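You operate a simulated robot arm through the tools that you are given. There is no shell and no other tool.

You are at the controls of a simulated robot arm. One attempt, no reset.

TASK
Stir the cream glaze, float the hydrometer, and pump in water till it sinks to the blue ring.
Fine: paddle back in its pot, hydrometer back in its tube, no drips.

Only the result counts: the job must be done as asked and must still hold three seconds after the hand-in. Knocking over, shifting, dropping, spilling or breaking anything else fails it.

THE ROBOT
A 6-joint arm with a three-finger gripper, fixed in place. Base frame: the origin is on the floor under the middle of its stand, x ahead of it, y to its left, z up; the work surface is at about z = 0.55. Lengths are in m, angles in rad, forces in N, time in s.
It reaches about 1.213 m from its shoulder. Its first joint turns from -2.897 to 2.897 rad. Payload 4.89 kg.
Tool frame: the origin (TCP) lies between the finger pads and is the grasp point; the fingertips stand 0.03 m ahead of it; z points along the fingers, y is the line along which they close. The gripper opens to 0.164 m; its body begins 0.125 m behind the TCP.
Orientation is that of the tool frame in the base frame, as a unit quaternion [w, x, y, z]. With the fingers straight down and closing along the base's y, the tool's x points along the base's -x, its y along +y and its z along -z.

THE INTERFACE
- The arm moves only by the tool apply_moves. Its argument "plan" is a list of rows, each an object (a shift or turn left out is 0, a gripper value left out holds the last) with "translation": the shift along the tool's x, y, z in m, a list of three; "dr": the turn, a rotation vector about the tool's x, y, z in rad, a list of three; "claw": the finger opening in m, from 0 to 0.164. In form: [{"translation": [tx, ty, tz], "dr": [ax, ay, az], "claw": claw}, ...]. A call has 1 to 20 rows; each row shifts and turns the commanded pose from where the row before left it, along the tool's axes as they then stand. A row lasts 0.2 s, in which the tool goes at most 0.05 m and 0.15 rad; a call with a longer step from one row to the next is refused whole, and so is a gripper value outside its range. Where a pose cannot be reached the arm comes as near as it can. A force on the tool above 70 N (or 10 N above the force at the start of the call, whichever is more), or a blocked arm, ends the call early, and 0.2 s more pass. The fingers move at their own pace (about 0.108 m/s each) and stop on an object; they squeeze with about 40 N. The grip force told is the motor's: it shows also when the fingers shut on nothing. Time passes only in rows, and 0.2 s behind the last, so rows that do not move let the fingers close. It gives the time, the measured TCP pose, the force on the tool (base axes), the opening and the grip force at its end, in the units of the frame above (readings bear some noise), with the torque about the TCP (base axes, N m) and any sound that the robot's microphone picked up.
- Cameras (640 x 400 px; columns grow to the right, rows downward): "scene" is fixed at [0.0518, -0.6487, 1.4627]; the picture's right is [0.57, -0.82, 0.00], its down [-0.32, -0.22, -0.92] and it looks along [0.76, 0.53, -0.38] (base axes); focal length 330 px, centre (320, 200). "wrist" rides on the gripper at [0.076, -0.002, -0.152] in the tool frame; the picture's right is [0.02, 1.00, 0.00], its down [-0.88, 0.02, -0.47] and it looks along [-0.47, 0.01, 0.88] (tool axes); focal length 247 px, centre (320, 200). There is no depth. A picture from a camera that has moved, and an enlarged one, comes with that camera's place and axes in the base frame and with its lens.
- grab_frame(camera): a new picture of that camera. It takes no simulated time.
- raise_lower(by): moves the trunk up (or, below 0, down) by that many m; the arm rides with it, the base frame stays. It gives what a move gives, with no picture.
- inspect(camera, box): a new picture of the part [left, top, right, bottom] of that camera's present view, enlarged. It takes no simulated time.
- sign_off(): hands the job in; it is judged then, once.

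Places have to be worked out from the pictures, the camera data and where the tool is seen. Open the gripper and draw the arm clear of the work before you hand the job in, unless the task says otherwise.

The tools are called after "Emit:" as a command line: name --argument value ..., lists and objects as JSON in quotes. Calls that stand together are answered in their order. apply_moves: Moves the arm, as the interface text tells. Its arguments: {"type":"object","properties":{"plan":{"type":"array","items":{"type":"object","properties":{"translation":{"type":"array","items":{"type":"number"}},"dr":{"type":"array","items":{"type":"number"}},"claw":{"type":"number"}}}}},"required":["plan"]} The other tools are called the same way: raise_lower (by) moves the trunk up or down; grab_frame (camera) takes a picture; inspect (camera, box) takes an enlarged picture of a part of a camera's view; sign_off () hands the job in.

At the start:

```text
clock: 0.0
eef_pos: [0.6357, 0.2024, 1.2877]
tool_rot: [0.0, 0.0, 1.0, 0.0]
ft_force: [-0.2, -0.2, 0.4]
ft_torque: [-0.02, 0.0, -0.01]
gripper_width: 0.1641
finger_force: 0.1
trunk travel left (down, up): [-0.175, 0.215]
```

scene: 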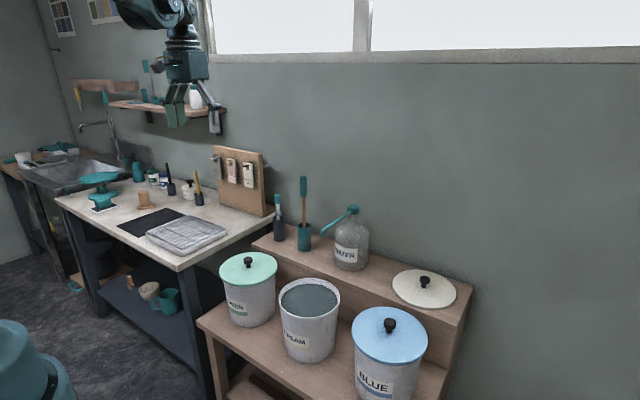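
wrist: 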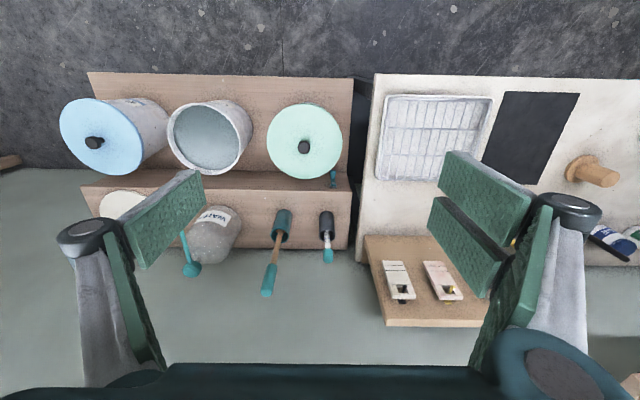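

I'll start by looking closely at the scene to work out where the bucket, paddle, hydrometer and water pump are.

Emit:
inspect --camera "scene" --box '[200, 160, 480, 335]'

Emit:
inspect --camera "scene" --box '[255, 165, 385, 275]'

Emit:
inspect --camera "wrist" --box '[60, 70, 360, 310]'

Emit:
inspect --camera "scene" --box '[40, 130, 290, 290]'

```text
2.29 times, centred on (340, 248) of scene
camera zoom: at [0.0518, -0.6487, 1.4627], right [0.57, -0.82, 0.0], down [-0.32, -0.22, -0.92], along [0.76, 0.53, -0.38], focal length 754 px, centre (274, 91)
```

zoom: 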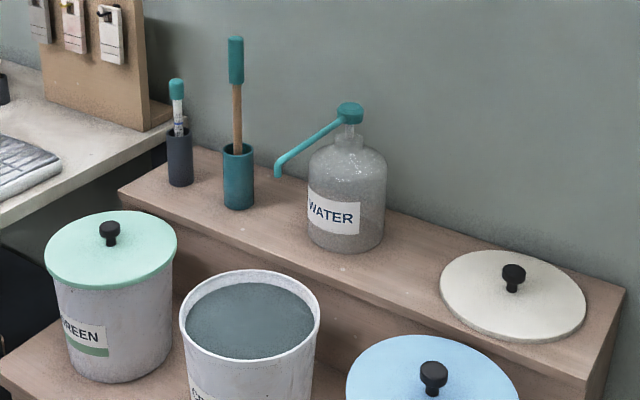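

```text
3.64 times, centred on (320, 220) of scene
camera zoom: at [0.0518, -0.6487, 1.4627], right [0.57, -0.82, 0.0], down [-0.32, -0.22, -0.92], along [0.76, 0.53, -0.38], focal length 1200 px, centre (320, 127)
```

zoom: 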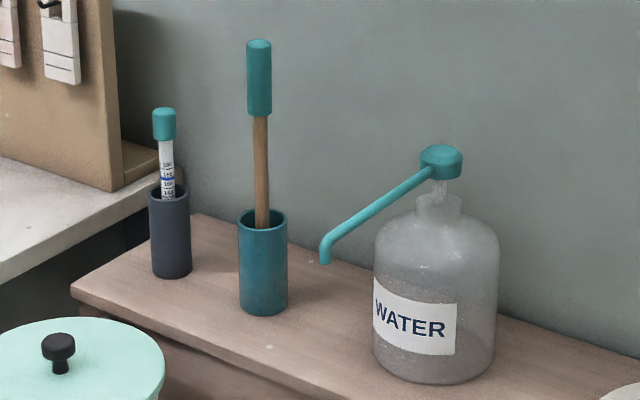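

```text
1.67 times, centred on (210, 190) of wrist
camera zoom: at [0.5592, 0.1999, 1.4409], right [-0.02, 1.0, 0.0], down [0.88, 0.02, 0.47], along [0.47, 0.01, -0.88], focal length 412 px, centre (503, 217)
```

zoom: 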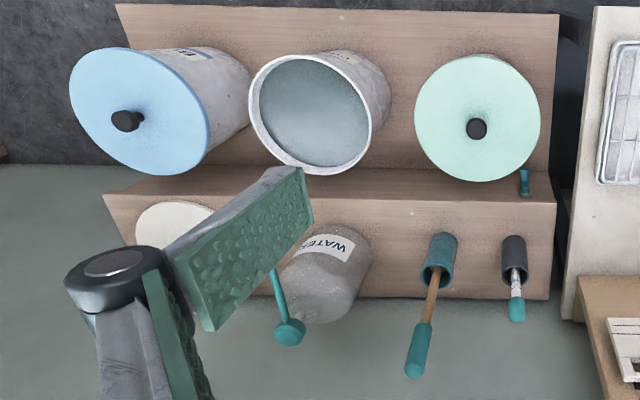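

```text
2.50 times, centred on (165, 210) of scene
camera zoom: at [0.0518, -0.6487, 1.4627], right [0.57, -0.82, 0.0], down [-0.32, -0.22, -0.92], along [0.76, 0.53, -0.38], focal length 825 px, centre (708, 175)
```

zoom: 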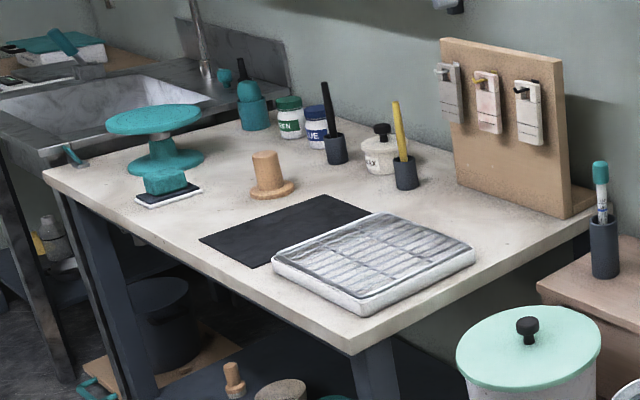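

The cream bucket (lid already off) sits near x≈0.74, y≈-0.13. The paddle pot and hydrometer tube stand on the ledge near x≈1.0 and the pump head is near (1.02, -0.12, 0.965). I'll shift the wrist camera over the bucket and jug to measure better.

Emit:
apply_moves --plan '[{"translation": [0, -0.05, 0]}, {"translation": [0, -0.05, 0]}, {"translation": [0, -0.05, 0]}, {"translation": [0, -0.05, 0]}, {"translation": [0, -0.05, 0]}, {"translation": [0, -0.05, 0]}, {}]'

Emit:
grab_frame --camera "wrist"

Emit:
inspect --camera "wrist" --box '[210, 80, 450, 280]'

Emit:
grab_frame --camera "scene"

```text
clock: 1.6
eef_pos: [0.6368, -0.0985, 1.2876]
tool_rot: [0.0, 0.0, 1.0, 0.0]
ft_force: [0.4, -0.1, -0.7]
ft_torque: [0.02, 0.06, -0.02]
gripper_width: 0.164
finger_force: 0.0
trunk travel left (down, up): [-0.175, 0.215]
```

```text
taken
camera wrist: at [0.5593, -0.0997, 1.4398], right [-0.02, 1.0, 0.0], down [0.88, 0.02, 0.47], along [0.47, 0.01, -0.88], focal length 247 px, centre (320, 200)
```

wrist: 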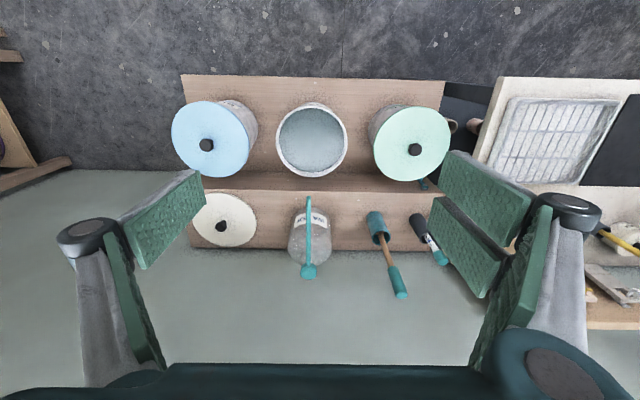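

```text
2.00 times, centred on (330, 180) of wrist
camera zoom: at [0.5593, -0.0997, 1.4398], right [-0.02, 1.0, 0.0], down [0.88, 0.02, 0.47], along [0.47, 0.01, -0.88], focal length 494 px, centre (300, 240)
```

zoom: 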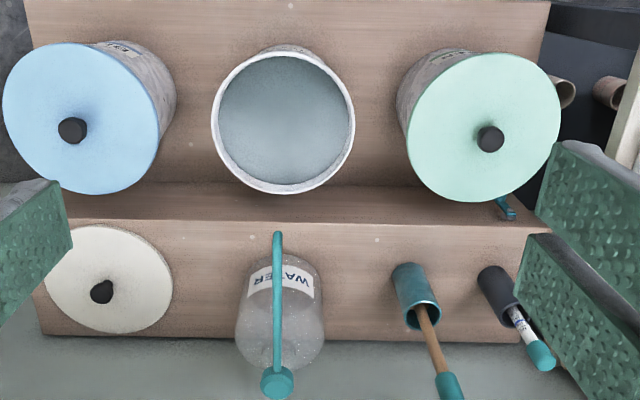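

```text
taken
```

scene: 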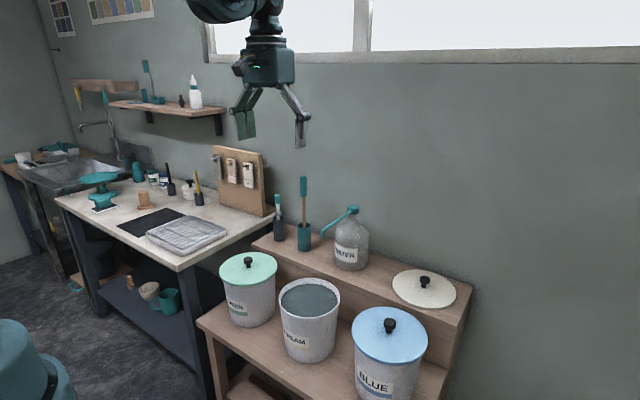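

The spout end is near (0.82, -0.12, 0.945), just inside the cream bucket's inner rim. Next I'll bring the camera closer to the ledge to measure the paddle, hydrometer and pump.

Emit:
apply_moves --plan '[{"translation": [-0.0329, 0.0236, 0.0125]}, {"translation": [-0.0329, 0.0236, 0.0125]}, {"translation": [-0.0329, 0.0236, 0.0125]}, {"translation": [-0.0329, 0.0236, 0.0125]}, {"translation": [-0.0329, 0.0236, 0.0125]}, {"translation": [-0.0329, 0.0236, 0.0125]}, {"translation": [-0.0329, 0.0236, 0.0125]}, {"translation": [-0.0329, 0.0236, 0.0125]}, {}]'

Emit:
grab_frame --camera "wrist"

Emit:
inspect --camera "wrist" --box '[290, 100, 450, 250]'

Emit:
inspect --camera "wrist" --box '[130, 50, 310, 250]'

```text
clock: 3.6
eef_pos: [0.9005, 0.0916, 1.1871]
tool_rot: [0.0, 0.0, 1.0, 0.0]
ft_force: [1.7, 1.0, -0.5]
ft_torque: [-0.05, 0.18, -0.01]
gripper_width: 0.1641
finger_force: 0.2
trunk travel left (down, up): [-0.175, 0.215]
```

```text
taken
camera wrist: at [0.8237, 0.0901, 1.3412], right [-0.02, 1.0, 0.0], down [0.88, 0.02, 0.47], along [0.47, 0.01, -0.88], focal length 247 px, centre (320, 200)
```

wrist: 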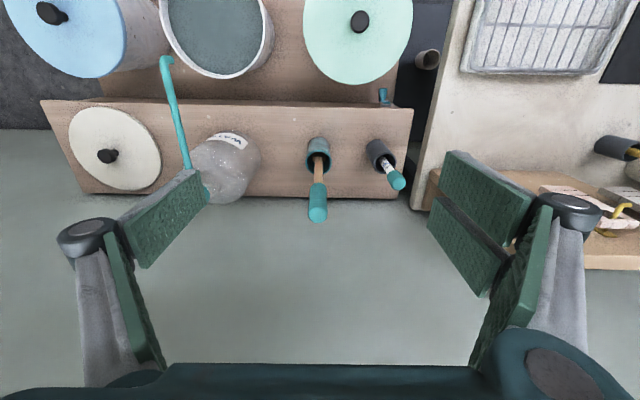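

```text
2.67 times, centred on (370, 175) of wrist
camera zoom: at [0.8237, 0.0901, 1.3412], right [-0.02, 1.0, 0.0], down [0.88, 0.02, 0.47], along [0.47, 0.01, -0.88], focal length 659 px, centre (187, 267)
```

zoom: 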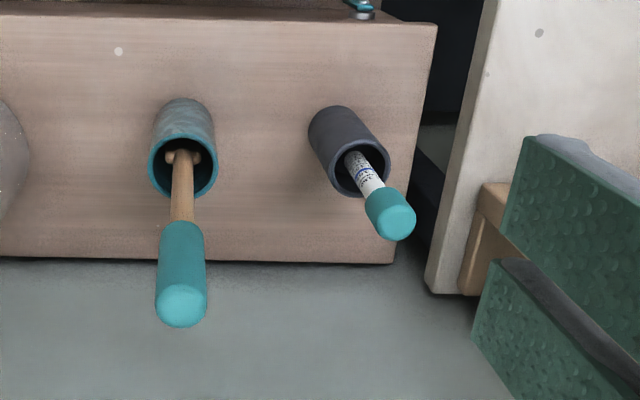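

```text
2.00 times, centred on (220, 150) of wrist
camera zoom: at [0.8237, 0.0901, 1.3412], right [-0.02, 1.0, 0.0], down [0.88, 0.02, 0.47], along [0.47, 0.01, -0.88], focal length 494 px, centre (520, 300)
```

zoom: 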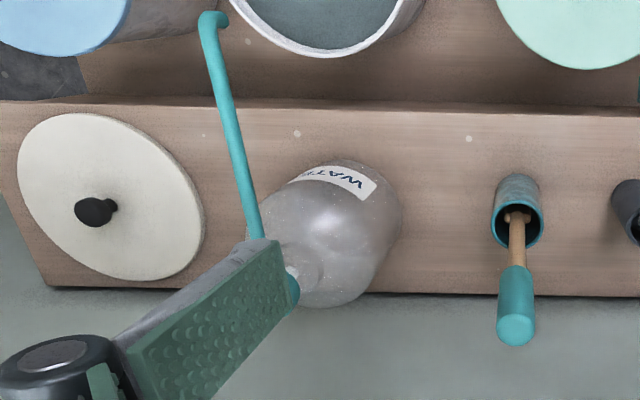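

The readings give the paddle handle's top at about (0.997, 0.091, 1.055), standing vertical in its pot. I'll move above it, narrow the fingers a little and check alignment before going down.

Emit:
apply_moves --plan '[{"translation": [-0.0485, 0, 0], "claw": 0.1}, {"translation": [-0.0485, 0, 0]}, {"translation": [0, 0, 0.03]}, {"translation": [0, 0, 0.03]}, {}, {}]'

Emit:
grab_frame --camera "wrist"

Emit:
inspect --camera "scene" --box '[230, 80, 390, 280]'

```text
clock: 5.0
eef_pos: [0.9974, 0.0902, 1.1275]
tool_rot: [0.0, 0.0, 1.0, -0.001]
ft_force: [0.1, -0.2, 0.7]
ft_torque: [0.0, -0.02, 0.0]
gripper_width: 0.1
finger_force: 0.1
trunk travel left (down, up): [-0.175, 0.215]
```

```text
taken
camera wrist: at [0.9193, 0.0891, 1.2804], right [-0.02, 1.0, 0.0], down [0.88, 0.02, 0.47], along [0.47, 0.01, -0.88], focal length 247 px, centre (320, 200)
```

wrist: 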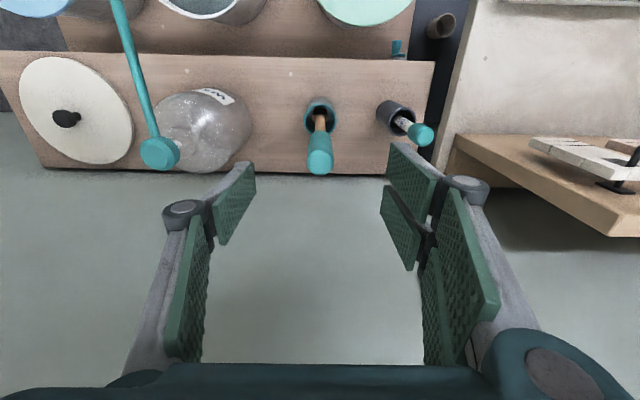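

```text
2.00 times, centred on (310, 180) of scene
camera zoom: at [0.0518, -0.6487, 1.4627], right [0.57, -0.82, 0.0], down [-0.32, -0.22, -0.92], along [0.76, 0.53, -0.38], focal length 660 px, centre (340, 240)
```

zoom: 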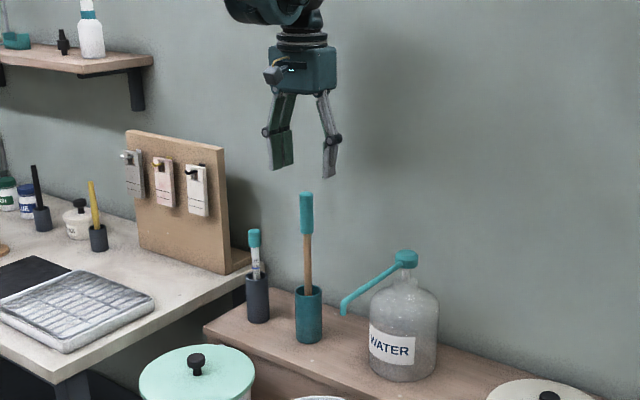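

The gripper is centred over the handle. I'll descend to TCP z≈1.02 and close on it.

Emit:
apply_moves --plan '[{"translation": [-0.003, 0.0005, 0.027]}, {"translation": [0, 0, 0.027]}, {"translation": [0, 0, 0.027]}, {"translation": [0, 0, 0.0265]}, {}]'

Emit:
apply_moves --plan '[{"claw": 0.0}, {}, {}, {}]'

Emit:
grab_frame --camera "wrist"

Emit:
inspect --camera "scene" --box '[230, 80, 390, 280]'

```text
clock: 6.2
eef_pos: [1.0004, 0.0889, 1.0208]
tool_rot: [0.0, 0.0, 1.0, 0.0]
ft_force: [1.3, 0.4, -0.9]
ft_torque: [0.03, 0.03, 0.01]
gripper_width: 0.1
finger_force: 0.1
trunk travel left (down, up): [-0.175, 0.215]
```

```text
clock: 7.2
eef_pos: [0.9995, 0.0893, 1.0207]
tool_rot: [0.0, 0.0, 1.0, -0.001]
ft_force: [-0.7, 0.2, -0.2]
ft_torque: [-0.05, 0.02, 0.02]
gripper_width: 0.025
finger_force: 39.5
trunk travel left (down, up): [-0.175, 0.215]
```

```text
taken
camera wrist: at [0.9226, 0.0883, 1.1733], right [-0.02, 1.0, 0.0], down [0.88, 0.02, 0.47], along [0.47, 0.01, -0.88], focal length 247 px, centre (320, 200)
```

wrist: 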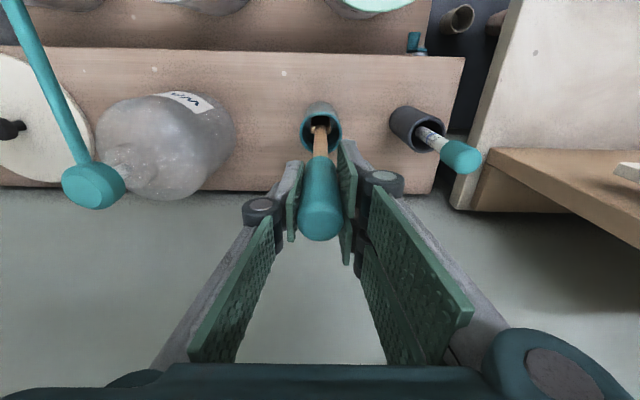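

```text
2.00 times, centred on (310, 180) of scene
camera zoom: at [0.0518, -0.6487, 1.4627], right [0.57, -0.82, 0.0], down [-0.32, -0.22, -0.92], along [0.76, 0.53, -0.38], focal length 660 px, centre (340, 240)
```

zoom: 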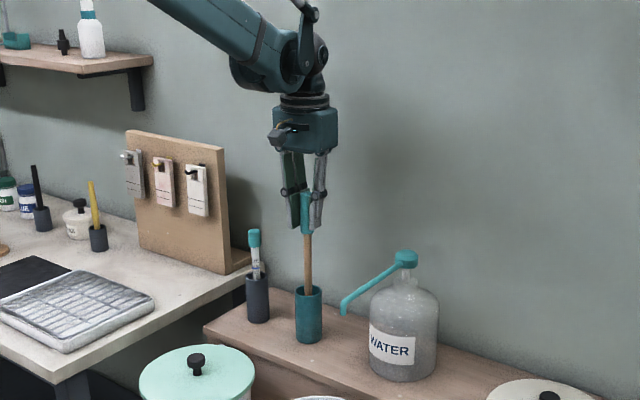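

The grip holds at a 0.025 m opening. I'll lift straight up 0.17 m so the blade clears the pot, then check.

Emit:
apply_moves --plan '[{"translation": [0, 0, -0.015]}, {"translation": [0, 0, -0.025]}, {"translation": [0, 0, -0.03]}, {"translation": [0, 0, -0.03]}, {"translation": [0, 0, -0.03]}, {"translation": [0, 0, -0.03]}, {"translation": [0, 0, -0.02]}, {}]'

Emit:
grab_frame --camera "wrist"

Emit:
inspect --camera "scene" --box '[230, 80, 390, 280]'

```text
clock: 9.0
eef_pos: [1.0, 0.0893, 1.2003]
tool_rot: [0.0, 0.0, 1.0, 0.0]
ft_force: [0.4, 0.2, -0.6]
ft_torque: [0.02, -0.03, 0.03]
gripper_width: 0.0251
finger_force: 39.9
trunk travel left (down, up): [-0.175, 0.215]
```

```text
taken
camera wrist: at [0.9221, 0.0893, 1.3537], right [-0.02, 1.0, 0.0], down [0.88, 0.02, 0.47], along [0.47, 0.01, -0.88], focal length 247 px, centre (320, 200)
```

wrist: 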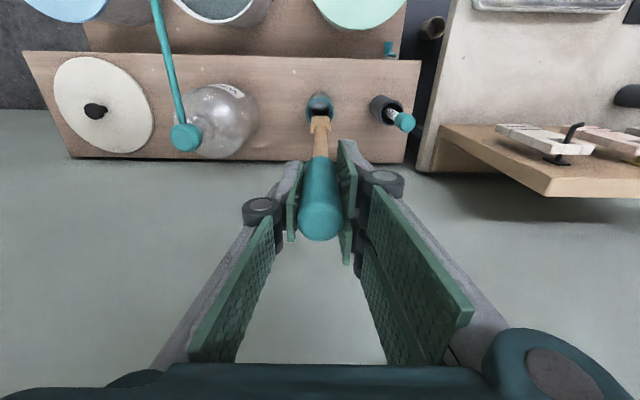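

```text
2.00 times, centred on (310, 180) of scene
camera zoom: at [0.0518, -0.6487, 1.4627], right [0.57, -0.82, 0.0], down [-0.32, -0.22, -0.92], along [0.76, 0.53, -0.38], focal length 660 px, centre (340, 240)
```

zoom: 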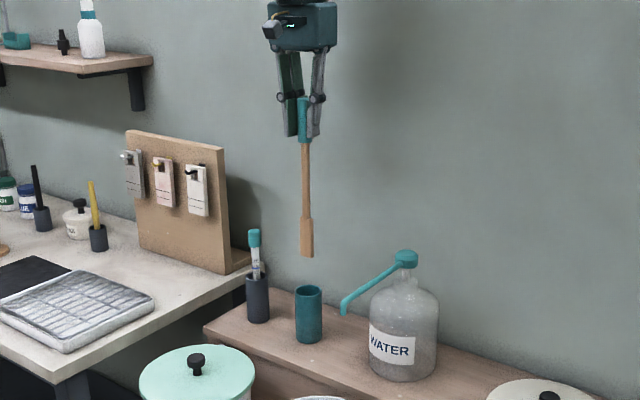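

The paddle is clear, with its blade bottom 0.274 m below the TCP. I'll carry it back in -x and then across in -y to sit over the cream bucket, staying away from the spout.

Emit:
apply_moves --plan '[{"translation": [0.02, 0, 0]}, {"translation": [0.045, 0, 0]}, {"translation": [0.045, 0, 0]}, {"translation": [0.045, 0, 0]}, {"translation": [0.045, 0, 0]}, {"translation": [0.045, 0, 0]}, {"translation": [0.032, 0, 0]}, {"translation": [0, -0.02, 0]}, {"translation": [0, -0.045, 0]}, {"translation": [0, -0.045, 0]}, {"translation": [0, -0.045, 0]}, {"translation": [0, -0.035, 0]}, {"translation": [0, -0.019, 0]}, {}]'

Emit:
grab_frame --camera "wrist"

Emit:
inspect --camera "scene" --box '[200, 90, 440, 360]'

```text
clock: 12.0
eef_pos: [0.7235, -0.1197, 1.2002]
tool_rot: [0.0, -0.001, 1.0, 0.0]
ft_force: [0.2, 0.3, -0.8]
ft_torque: [0.08, 0.0, -0.02]
gripper_width: 0.0252
finger_force: 39.7
trunk travel left (down, up): [-0.175, 0.215]
```

```text
taken
camera wrist: at [0.6462, -0.1208, 1.3531], right [-0.02, 1.0, 0.0], down [0.88, 0.02, 0.47], along [0.47, 0.01, -0.88], focal length 247 px, centre (320, 200)
```

wrist: 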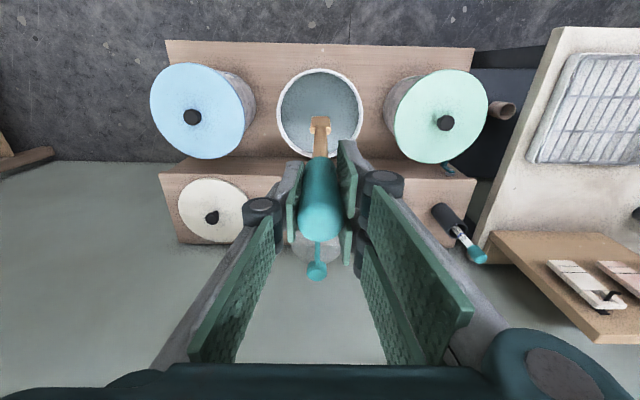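

```text
1.48 times, centred on (320, 225) of scene
camera zoom: at [0.0518, -0.6487, 1.4627], right [0.57, -0.82, 0.0], down [-0.32, -0.22, -0.92], along [0.76, 0.53, -0.38], focal length 489 px, centre (320, 163)
```

zoom: 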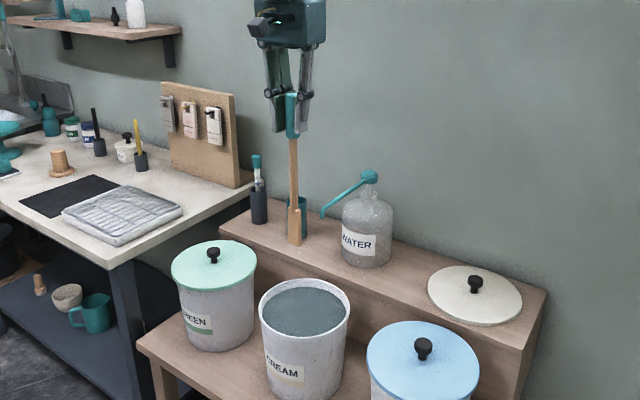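

The paddle is over the bucket. I'll zoom in to confirm the rim's centre before lowering.

Emit:
inspect --camera "wrist" --box '[240, 50, 400, 180]'

Emit:
inspect --camera "scene" --box '[260, 220, 400, 370]'

```text
3.08 times, centred on (320, 115) of wrist
camera zoom: at [0.6462, -0.1208, 1.3531], right [-0.02, 1.0, 0.0], down [0.88, 0.02, 0.47], along [0.47, 0.01, -0.88], focal length 760 px, centre (320, 462)
```

zoom: 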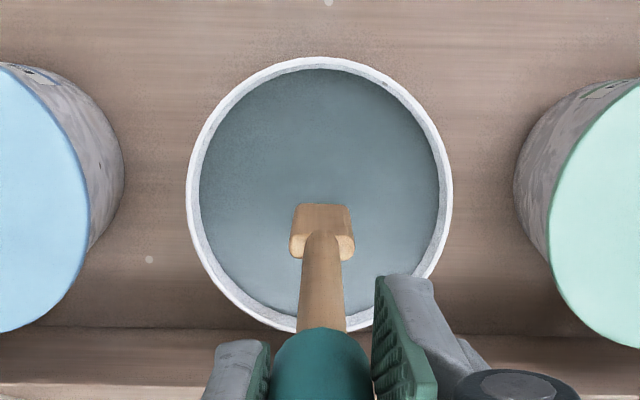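

```text
2.67 times, centred on (330, 295) of scene
camera zoom: at [0.0518, -0.6487, 1.4627], right [0.57, -0.82, 0.0], down [-0.32, -0.22, -0.92], along [0.76, 0.53, -0.38], focal length 880 px, centre (293, -53)
```

zoom: 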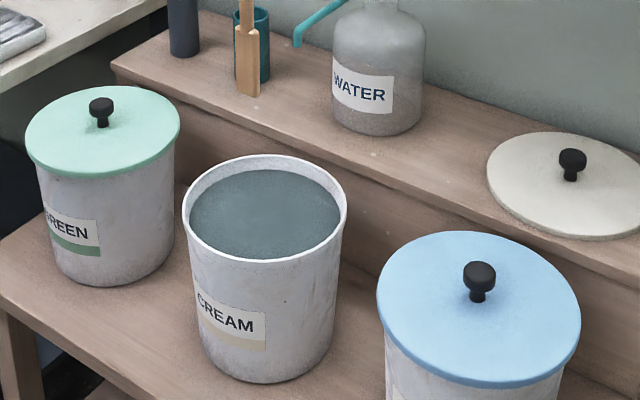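

Rim centre is about (0.746, -0.119), outer radius 0.10, rim z≈0.745, with the glaze about 2 cm below it. I'll lower the paddle slowly into the glaze on the near side, away from the spout.

Emit:
apply_moves --plan '[{"translation": [0, 0, 0.03]}, {"translation": [0, 0, 0.04]}, {"translation": [0, 0, 0.04]}, {"translation": [0, 0, 0.04]}, {"translation": [0, 0, 0.03]}, {"translation": [0, 0, 0.02]}, {"translation": [0, 0, 0.015]}, {"translation": [0, 0, 0.015]}, {"translation": [0, 0, 0.015]}, {"translation": [0, 0, 0.015]}, {"translation": [0, 0, 0.015]}, {"translation": [0, 0, 0.015]}, {"translation": [0, 0, 0.01]}, {}]'

Emit:
grab_frame --camera "wrist"

Emit:
inspect --camera "scene" --box '[220, 130, 400, 350]'

```text
clock: 15.0
eef_pos: [0.7233, -0.1179, 0.9014]
tool_rot: [0.0, 0.0, 1.0, 0.0]
ft_force: [-0.7, 0.1, -1.0]
ft_torque: [-0.03, 0.02, 0.01]
gripper_width: 0.0251
finger_force: 40.0
trunk travel left (down, up): [-0.175, 0.215]
```

```text
taken
camera wrist: at [0.646, -0.1193, 1.0537], right [-0.02, 1.0, 0.0], down [0.88, 0.02, 0.47], along [0.47, 0.01, -0.88], focal length 247 px, centre (320, 200)
```

wrist: 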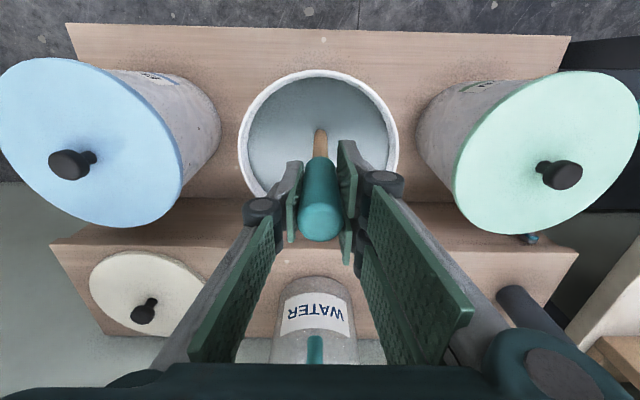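

```text
1.82 times, centred on (310, 240) of scene
camera zoom: at [0.0518, -0.6487, 1.4627], right [0.57, -0.82, 0.0], down [-0.32, -0.22, -0.92], along [0.76, 0.53, -0.38], focal length 600 px, centre (338, 127)
```

zoom: 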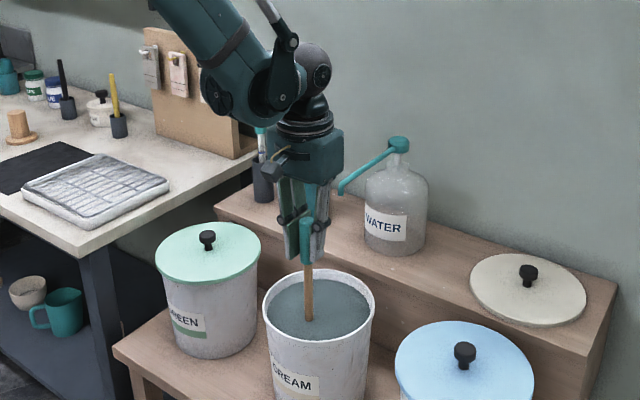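

The paddle is in the glaze with its tip near z≈0.627, and contact forces are small. I'll go about 2.5 cm deeper and stir one gentle ellipse, watching the force and the glaze's look.

Emit:
apply_moves --plan '[{"translation": [-0.008, 0, 0.012]}, {"translation": [-0.01, 0, 0.012]}, {"translation": [-0.0107, 0, 0]}, {"translation": [0.0043, 0.0225, 0]}, {"translation": [0.0117, 0.0165, 0]}, {"translation": [0.016, 0.006, 0]}, {"translation": [0.016, -0.006, 0]}, {"translation": [0.0117, -0.0165, 0]}, {"translation": [0.0043, -0.0225, 0]}, {"translation": [-0.0043, -0.0225, 0]}, {"translation": [-0.0117, -0.0165, 0]}, {"translation": [-0.016, -0.006, 0]}, {"translation": [-0.016, 0.006, 0]}, {"translation": [-0.0117, 0.0165, 0]}, {"translation": [-0.0043, 0.0225, 0]}]'

Emit:
grab_frame --camera "wrist"

Emit:
inspect --camera "scene" --box '[220, 130, 400, 350]'

```text
clock: 18.2
eef_pos: [0.7522, -0.1197, 0.8759]
tool_rot: [0.0, 0.0, 1.0, 0.0]
ft_force: [0.4, -0.5, -1.1]
ft_torque: [0.18, 0.0, 0.0]
gripper_width: 0.0255
finger_force: 39.8
trunk travel left (down, up): [-0.175, 0.215]
```

```text
taken
camera wrist: at [0.6744, -0.1214, 1.0297], right [-0.02, 1.0, 0.0], down [0.88, 0.02, 0.47], along [0.47, 0.01, -0.88], focal length 247 px, centre (320, 200)
```

wrist: 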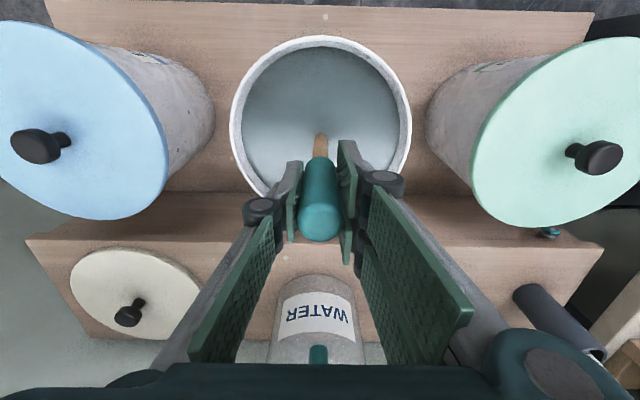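

```text
1.82 times, centred on (310, 240) of scene
camera zoom: at [0.0518, -0.6487, 1.4627], right [0.57, -0.82, 0.0], down [-0.32, -0.22, -0.92], along [0.76, 0.53, -0.38], focal length 600 px, centre (338, 127)
```

zoom: 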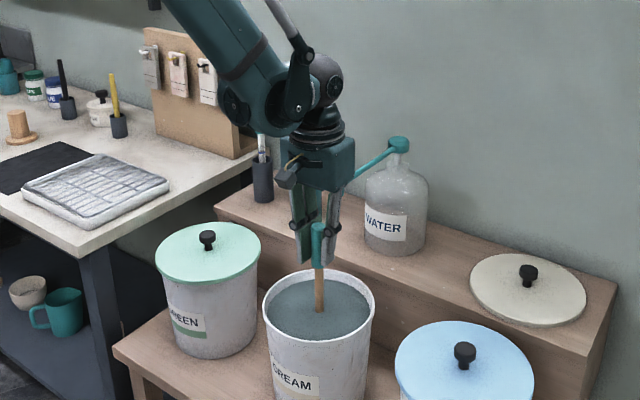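

No snags: forces stay near zero. I'll continue with two faster but still gentle revolutions a bit deeper, keeping x below 0.746 to stay away from the spout.

Emit:
apply_moves --plan '[{"translation": [0.0117, 0.0265, 0.006]}, {"translation": [0.015, 0.0163, 0.006]}, {"translation": [0.0186, 0, 0]}, {"translation": [0.015, -0.0163, 0]}, {"translation": [0.0057, -0.0265, 0]}, {"translation": [-0.0057, -0.0265, 0]}, {"translation": [-0.015, -0.0163, 0]}, {"translation": [-0.0186, 0, 0]}, {"translation": [-0.015, 0.0163, 0]}, {"translation": [-0.0057, 0.0265, 0]}, {"translation": [0.0057, 0.0265, 0]}, {"translation": [0.015, 0.0163, 0]}, {"translation": [0.0186, 0, 0]}, {"translation": [0.015, -0.0163, 0]}, {"translation": [0.0057, -0.0265, 0]}, {"translation": [-0.0057, -0.0265, 0]}, {"translation": [-0.015, -0.0163, 0]}, {"translation": [-0.0186, 0, 0]}, {"translation": [-0.015, 0.0163, 0]}, {"translation": [-0.0057, 0.0265, 0]}]'

Emit:
grab_frame --camera "wrist"

Emit:
inspect --camera "scene" --box '[220, 130, 400, 350]'

```text
clock: 22.4
eef_pos: [0.7445, -0.1207, 0.8636]
tool_rot: [-0.001, 0.0, 1.0, 0.0]
ft_force: [-0.1, -1.5, -0.3]
ft_torque: [0.2, -0.02, -0.03]
gripper_width: 0.0253
finger_force: 39.8
trunk travel left (down, up): [-0.175, 0.215]
```

```text
taken
camera wrist: at [0.6684, -0.1209, 1.0169], right [-0.02, 1.0, 0.0], down [0.88, 0.02, 0.47], along [0.47, 0.01, -0.88], focal length 247 px, centre (320, 200)
```

wrist: 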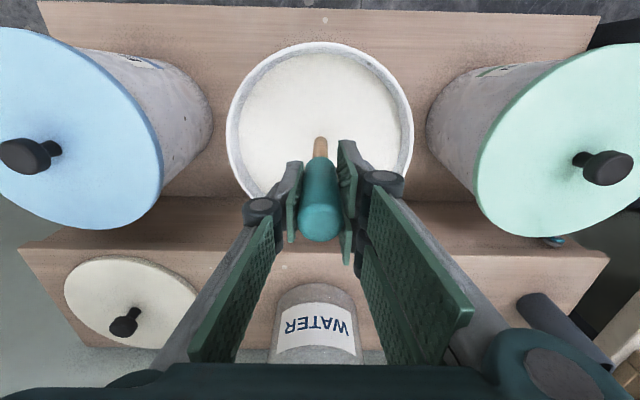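

```text
1.82 times, centred on (310, 240) of scene
camera zoom: at [0.0518, -0.6487, 1.4627], right [0.57, -0.82, 0.0], down [-0.32, -0.22, -0.92], along [0.76, 0.53, -0.38], focal length 600 px, centre (338, 127)
```

zoom: 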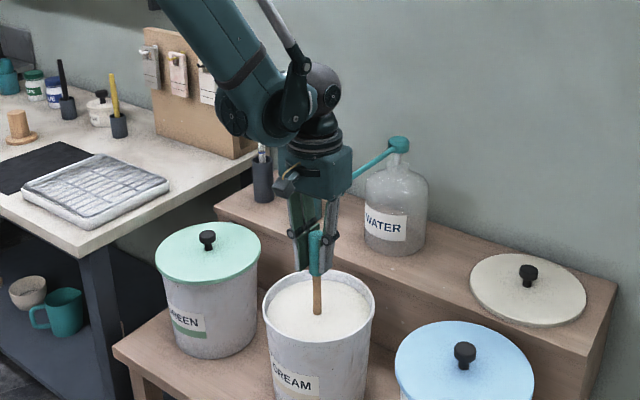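

The glaze has turned cream, so it is mixing. I'll do two more revolutions, rising slightly, to make sure it's uniform.

Emit:
apply_moves --plan '[{"translation": [0.0057, 0.0265, 0]}, {"translation": [0.015, 0.0163, 0]}, {"translation": [0.0186, 0, 0]}, {"translation": [0.015, -0.0163, 0]}, {"translation": [0.0057, -0.0265, 0]}, {"translation": [-0.0057, -0.0265, 0]}, {"translation": [-0.015, -0.0163, 0]}, {"translation": [-0.0186, 0, 0]}, {"translation": [-0.015, 0.0163, 0]}, {"translation": [-0.0057, 0.0265, 0]}, {"translation": [0.0057, 0.0265, 0]}, {"translation": [0.015, 0.0163, 0]}, {"translation": [0.0186, 0, 0]}, {"translation": [0.015, -0.0163, 0]}, {"translation": [0.0057, -0.0265, 0]}, {"translation": [-0.0057, -0.0265, 0]}, {"translation": [-0.015, -0.0163, 0]}, {"translation": [-0.0186, 0, 0]}, {"translation": [-0.015, 0.0163, 0]}, {"translation": [-0.0057, 0.0265, 0]}]'

Emit:
apply_moves --plan '[{"translation": [0.0057, 0.0265, -0.01]}, {"translation": [0.015, 0.0163, -0.01]}, {"translation": [0.0186, 0, 0]}, {"translation": [0.015, -0.0163, 0]}, {"translation": [0.0057, -0.0265, 0]}, {"translation": [-0.0057, -0.0265, 0]}, {"translation": [-0.015, -0.0163, 0]}, {"translation": [-0.0186, 0, 0]}, {"translation": [-0.015, 0.0163, 0]}, {"translation": [-0.0057, 0.0265, 0]}, {"translation": [0.0057, 0.0265, 0]}, {"translation": [0.015, 0.0163, 0]}, {"translation": [0.0186, 0, 0]}, {"translation": [0.015, -0.0163, 0]}, {"translation": [0.0057, -0.0265, 0]}, {"translation": [-0.0057, -0.0265, 0]}, {"translation": [-0.015, -0.0163, 0]}, {"translation": [-0.0186, 0, 0]}, {"translation": [-0.015, 0.0163, 0]}, {"translation": [-0.0057, 0.0265, 0]}]'

Emit:
grab_frame --camera "wrist"

Emit:
inspect --camera "scene" --box '[220, 130, 400, 350]'

```text
clock: 26.6
eef_pos: [0.7458, -0.1198, 0.8641]
tool_rot: [0.0, 0.0, 1.0, 0.0]
ft_force: [0.5, -0.9, -1.4]
ft_torque: [0.18, -0.03, 0.02]
gripper_width: 0.0251
finger_force: 40.6
trunk travel left (down, up): [-0.175, 0.215]
```

```text
clock: 30.8
eef_pos: [0.7481, -0.1205, 0.8839]
tool_rot: [0.0, 0.0, 1.0, 0.0]
ft_force: [1.0, -1.5, -1.0]
ft_torque: [0.2, 0.01, -0.01]
gripper_width: 0.0253
finger_force: 40.0
trunk travel left (down, up): [-0.175, 0.215]
```

```text
taken
camera wrist: at [0.6689, -0.1219, 1.0377], right [-0.02, 1.0, 0.0], down [0.88, 0.02, 0.47], along [0.47, 0.01, -0.88], focal length 247 px, centre (320, 200)
```

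wrist: 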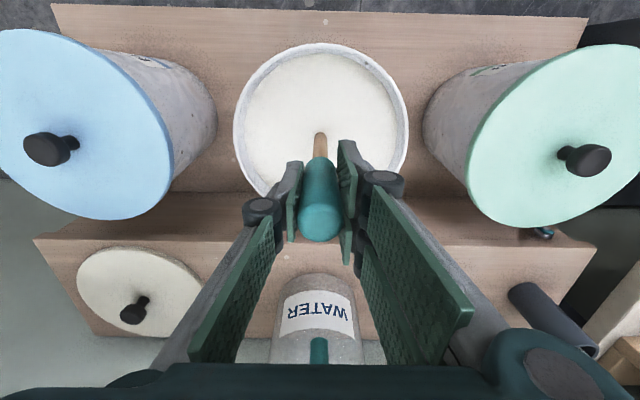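

```text
1.82 times, centred on (310, 240) of scene
camera zoom: at [0.0518, -0.6487, 1.4627], right [0.57, -0.82, 0.0], down [-0.32, -0.22, -0.92], along [0.76, 0.53, -0.38], focal length 600 px, centre (338, 127)
```

zoom: 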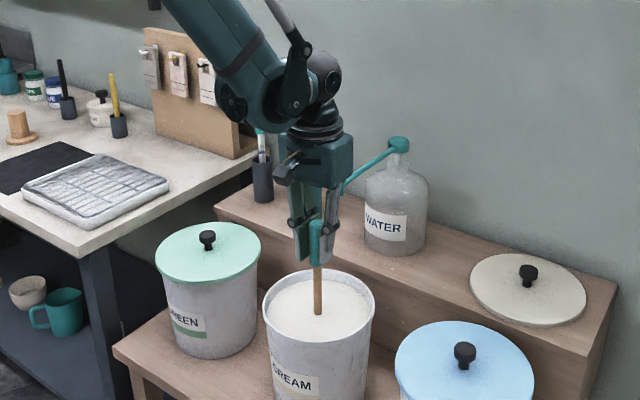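

The glaze is uniform cream now. I'll draw the paddle up slowly over the bucket's near-centre and hold it just above the surface to drain.

Emit:
apply_moves --plan '[{"translation": [0.01, 0, 0]}, {"translation": [0.012, 0, -0.005]}, {"translation": [0, 0, -0.015]}, {"translation": [0, 0, -0.015]}, {"translation": [0, 0, -0.015]}, {"translation": [0, 0, -0.015]}, {"translation": [0, 0, -0.015]}, {"translation": [0, 0, -0.015]}, {"translation": [0, 0, -0.015]}, {"translation": [0, 0, -0.015]}, {"translation": [0, 0, -0.015]}, {"translation": [0, 0, -0.015]}, {}, {}, {}, {}, {}, {}]'

Emit:
grab_frame --camera "wrist"

Emit:
inspect --camera "scene" --box '[240, 150, 380, 310]'

```text
clock: 34.6
eef_pos: [0.7224, -0.1185, 1.0384]
tool_rot: [0.0, 0.0, 1.0, 0.0]
ft_force: [0.0, -0.5, -0.8]
ft_torque: [0.04, -0.01, -0.02]
gripper_width: 0.0252
finger_force: 39.7
trunk travel left (down, up): [-0.175, 0.215]
```

```text
taken
camera wrist: at [0.646, -0.1192, 1.1918], right [-0.02, 1.0, 0.0], down [0.88, 0.02, 0.47], along [0.47, 0.01, -0.88], focal length 247 px, centre (320, 200)
```

wrist: 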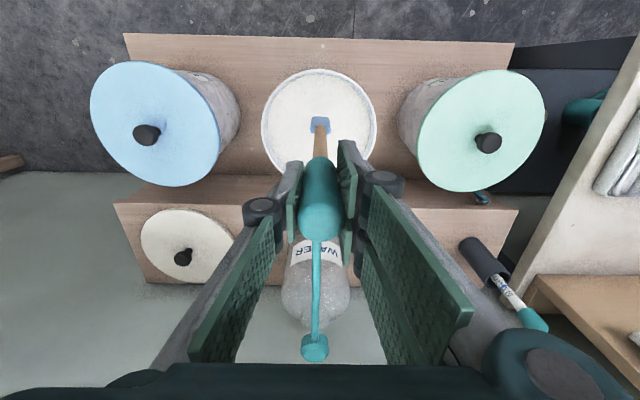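

```text
2.50 times, centred on (310, 230) of scene
camera zoom: at [0.0518, -0.6487, 1.4627], right [0.57, -0.82, 0.0], down [-0.32, -0.22, -0.92], along [0.76, 0.53, -0.38], focal length 825 px, centre (345, 125)
```

zoom: 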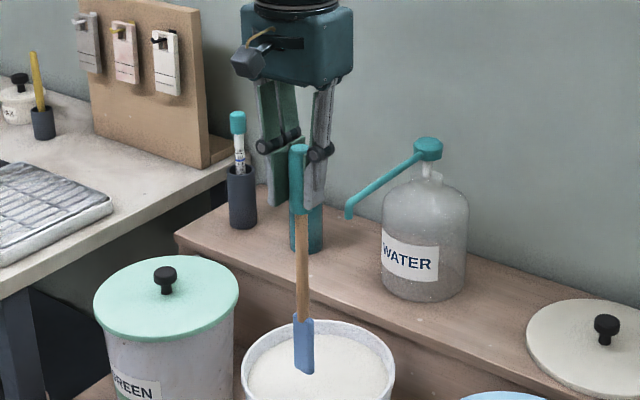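

The blade now looks blue, which is probably the wet coating. I'll hold it over the bucket to drain and watch how it changes.

Emit:
inspect --camera "scene" --box '[290, 240, 360, 320]'

Emit:
apply_moves --plan '[{}, {}, {}, {}, {}, {}, {}, {}, {}, {}, {}, {}, {}, {}, {}, {}, {}, {}, {}, {}]'

Emit:
inspect --camera "scene" --box '[290, 240, 360, 320]'

Emit:
inspect --camera "wrist" --box '[250, 60, 390, 200]'

```text
5.00 times, centred on (325, 280) of scene
camera zoom: at [0.0518, -0.6487, 1.4627], right [0.57, -0.82, 0.0], down [-0.32, -0.22, -0.92], along [0.76, 0.53, -0.38], focal length 1650 px, centre (295, -200)
```

zoom: 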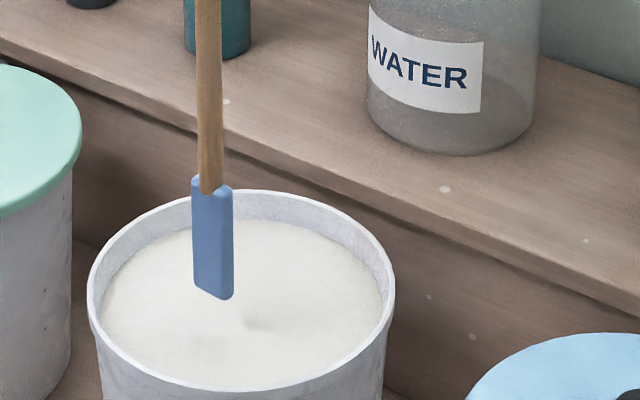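

```text
clock: 38.8
eef_pos: [0.723, -0.1183, 1.0394]
tool_rot: [0.0, -0.001, 1.0, 0.0]
ft_force: [-0.3, -0.2, -0.6]
ft_torque: [0.0, -0.01, -0.01]
gripper_width: 0.0252
finger_force: 39.8
trunk travel left (down, up): [-0.175, 0.215]
```

```text
5.00 times, centred on (325, 280) of scene
camera zoom: at [0.0518, -0.6487, 1.4627], right [0.57, -0.82, 0.0], down [-0.32, -0.22, -0.92], along [0.76, 0.53, -0.38], focal length 1650 px, centre (295, -200)
```

zoom: 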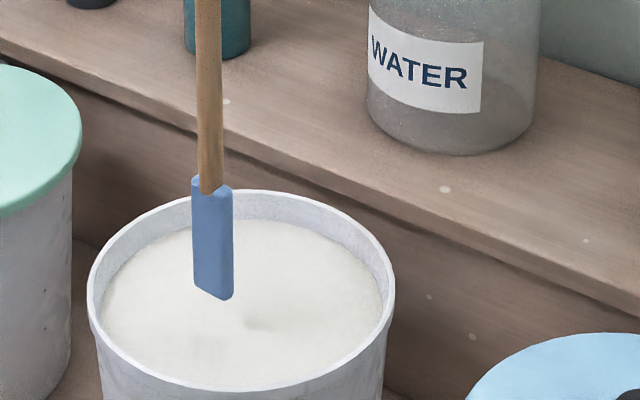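

```text
2.86 times, centred on (320, 130) of wrist
camera zoom: at [0.646, -0.1192, 1.1918], right [-0.02, 1.0, 0.0], down [0.88, 0.02, 0.47], along [0.47, 0.01, -0.88], focal length 706 px, centre (320, 400)
```

zoom: 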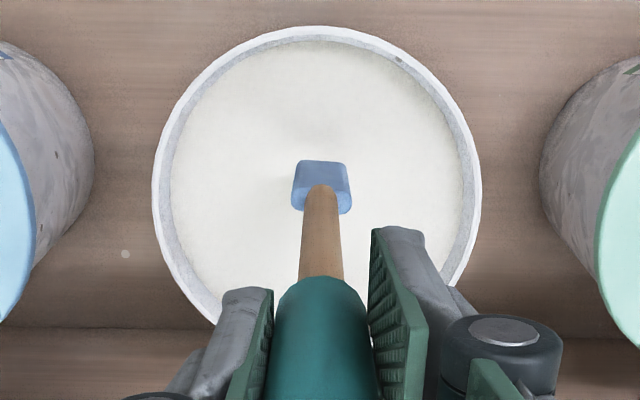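

There's no visible change yet, so I'll keep holding it over the bucket for longer.

Emit:
apply_moves --plan '[{}, {}, {}, {}, {}, {}, {}, {}, {}, {}, {}, {}, {}, {}, {}, {}, {}, {}, {}, {}]'

Emit:
inspect --camera "scene" --box '[290, 240, 360, 320]'

```text
clock: 43.0
eef_pos: [0.7252, -0.1181, 1.0394]
tool_rot: [0.001, 0.0, 1.0, 0.0]
ft_force: [-0.3, 0.8, -1.8]
ft_torque: [0.0, 0.06, -0.01]
gripper_width: 0.0254
finger_force: 39.8
trunk travel left (down, up): [-0.175, 0.215]
```

```text
5.00 times, centred on (325, 280) of scene
camera zoom: at [0.0518, -0.6487, 1.4627], right [0.57, -0.82, 0.0], down [-0.32, -0.22, -0.92], along [0.76, 0.53, -0.38], focal length 1650 px, centre (295, -200)
```

zoom: 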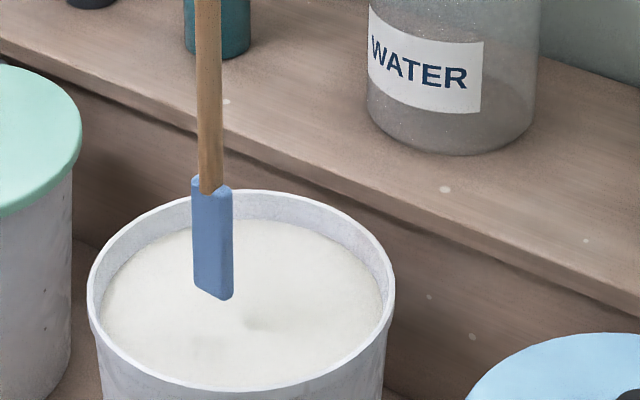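

The blade is still blue after about 9 s. I'll give it a few gentle vertical shakes, well inside the bucket outline, and keep draining.

Emit:
apply_moves --plan '[{"translation": [0, 0, 0.012]}, {"translation": [0, 0, -0.012]}, {"translation": [0, 0, 0.012]}, {"translation": [0, 0, -0.012]}, {"translation": [0, 0, 0.012]}, {"translation": [0, 0, -0.012]}, {}, {}, {}, {}, {}, {}, {}, {}, {}, {}, {}, {}, {}, {}]'

Emit:
inspect --camera "scene" --box '[290, 240, 360, 320]'

Emit:
inspect --camera "wrist" --box '[250, 60, 390, 200]'

```text
clock: 47.2
eef_pos: [0.723, -0.1194, 1.0386]
tool_rot: [0.0, 0.0, 1.0, 0.0]
ft_force: [0.5, 0.2, -0.9]
ft_torque: [-0.03, 0.0, 0.03]
gripper_width: 0.025
finger_force: 40.1
trunk travel left (down, up): [-0.175, 0.215]
```

```text
5.00 times, centred on (325, 280) of scene
camera zoom: at [0.0518, -0.6487, 1.4627], right [0.57, -0.82, 0.0], down [-0.32, -0.22, -0.92], along [0.76, 0.53, -0.38], focal length 1650 px, centre (295, -200)
```

zoom: 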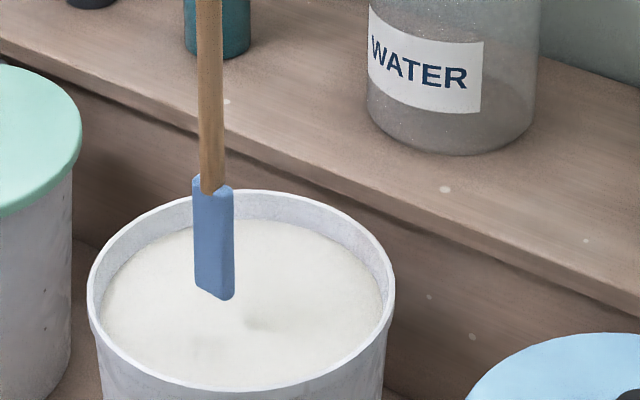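

```text
2.86 times, centred on (320, 130) of wrist
camera zoom: at [0.6462, -0.1199, 1.1921], right [-0.02, 1.0, 0.0], down [0.88, 0.02, 0.47], along [0.47, 0.01, -0.88], focal length 706 px, centre (320, 400)
```

zoom: 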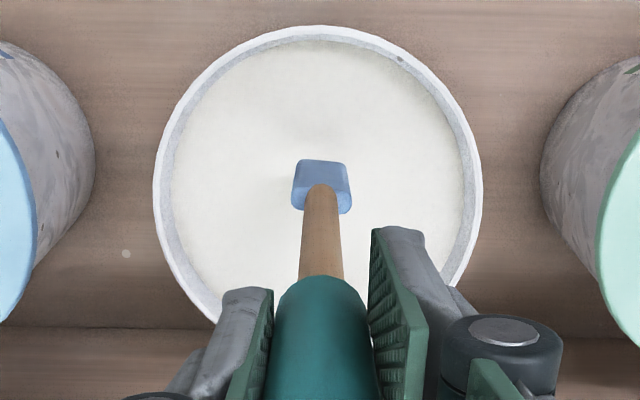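

Still the same. I'll wait a few more seconds and compare the coating again at high zoom, since waiting costs little.

Emit:
apply_moves --plan '[{}, {}, {}, {}, {}, {}, {}, {}, {}, {}, {}, {}, {}, {}, {}, {}, {}, {}, {}, {}]'

Emit:
apply_moves --plan '[{}, {}, {}, {}, {}, {}, {}, {}, {}, {}, {}, {}, {}, {}, {}, {}, {}, {}, {}, {}]'

Emit:
inspect --camera "scene" --box '[310, 260, 350, 310]'

Emit:
grab_frame --camera "scene"

```text
clock: 51.4
eef_pos: [0.7233, -0.1192, 1.0397]
tool_rot: [0.0, 0.0, 1.0, 0.0]
ft_force: [1.2, 1.1, -0.7]
ft_torque: [0.01, 0.0, 0.0]
gripper_width: 0.0251
finger_force: 39.6
trunk travel left (down, up): [-0.175, 0.215]
```

```text
clock: 55.6
eef_pos: [0.7246, -0.1184, 1.0392]
tool_rot: [0.0, 0.0, 1.0, 0.0]
ft_force: [0.1, -0.1, -1.6]
ft_torque: [0.0, -0.03, -0.01]
gripper_width: 0.0251
finger_force: 39.6
trunk travel left (down, up): [-0.175, 0.215]
```

```text
8.00 times, centred on (330, 285) of scene
camera zoom: at [0.0518, -0.6487, 1.4627], right [0.57, -0.82, 0.0], down [-0.32, -0.22, -0.92], along [0.76, 0.53, -0.38], focal length 2640 px, centre (240, -480)
```

zoom: 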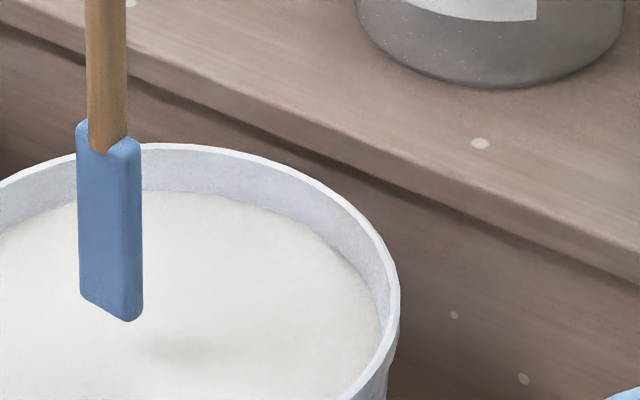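

```text
taken
```

scene: 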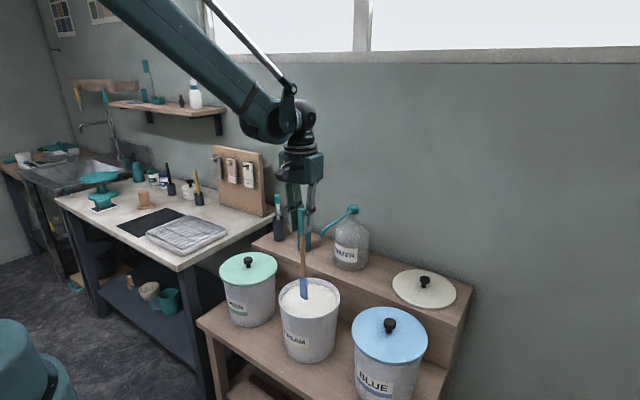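

The coating is unchanged after more than 20 s and I see no drops falling. I'll raise the paddle and take it straight back above its pot, clear of the spout.

Emit:
apply_moves --plan '[{"translation": [0, 0, -0.03]}, {"translation": [0, 0, -0.04]}, {"translation": [0, 0, -0.04]}, {"translation": [0, 0, -0.04]}, {"translation": [-0.02, 0.015, 0]}, {"translation": [-0.036, 0.0275, 0]}, {"translation": [-0.036, 0.0275, 0]}, {"translation": [-0.036, 0.0275, 0]}, {"translation": [-0.036, 0.0275, 0]}, {"translation": [-0.036, 0.0275, 0]}, {"translation": [-0.036, 0.0275, 0]}, {"translation": [-0.026, 0.018, 0]}, {"translation": [-0.0136, 0.0098, 0]}, {}, {}]'

Emit:
grab_frame --camera "wrist"

Emit:
inspect --camera "scene" --box '[230, 80, 390, 280]'

```text
clock: 58.8
eef_pos: [0.9986, 0.0888, 1.1891]
tool_rot: [0.0, 0.0, 1.0, 0.0]
ft_force: [0.4, -0.1, -1.2]
ft_torque: [0.01, 0.03, -0.03]
gripper_width: 0.0249
finger_force: 40.1
trunk travel left (down, up): [-0.175, 0.215]
```

```text
taken
camera wrist: at [0.9225, 0.088, 1.342], right [-0.02, 1.0, 0.0], down [0.88, 0.02, 0.47], along [0.47, 0.01, -0.88], focal length 247 px, centre (320, 200)
```

wrist: 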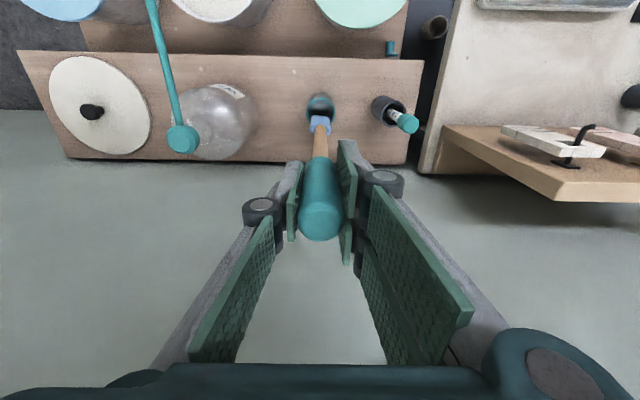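

```text
2.00 times, centred on (310, 180) of scene
camera zoom: at [0.0518, -0.6487, 1.4627], right [0.57, -0.82, 0.0], down [-0.32, -0.22, -0.92], along [0.76, 0.53, -0.38], focal length 660 px, centre (340, 240)
```

zoom: 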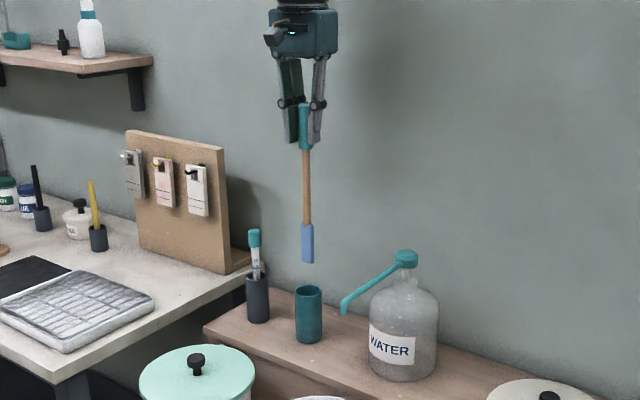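

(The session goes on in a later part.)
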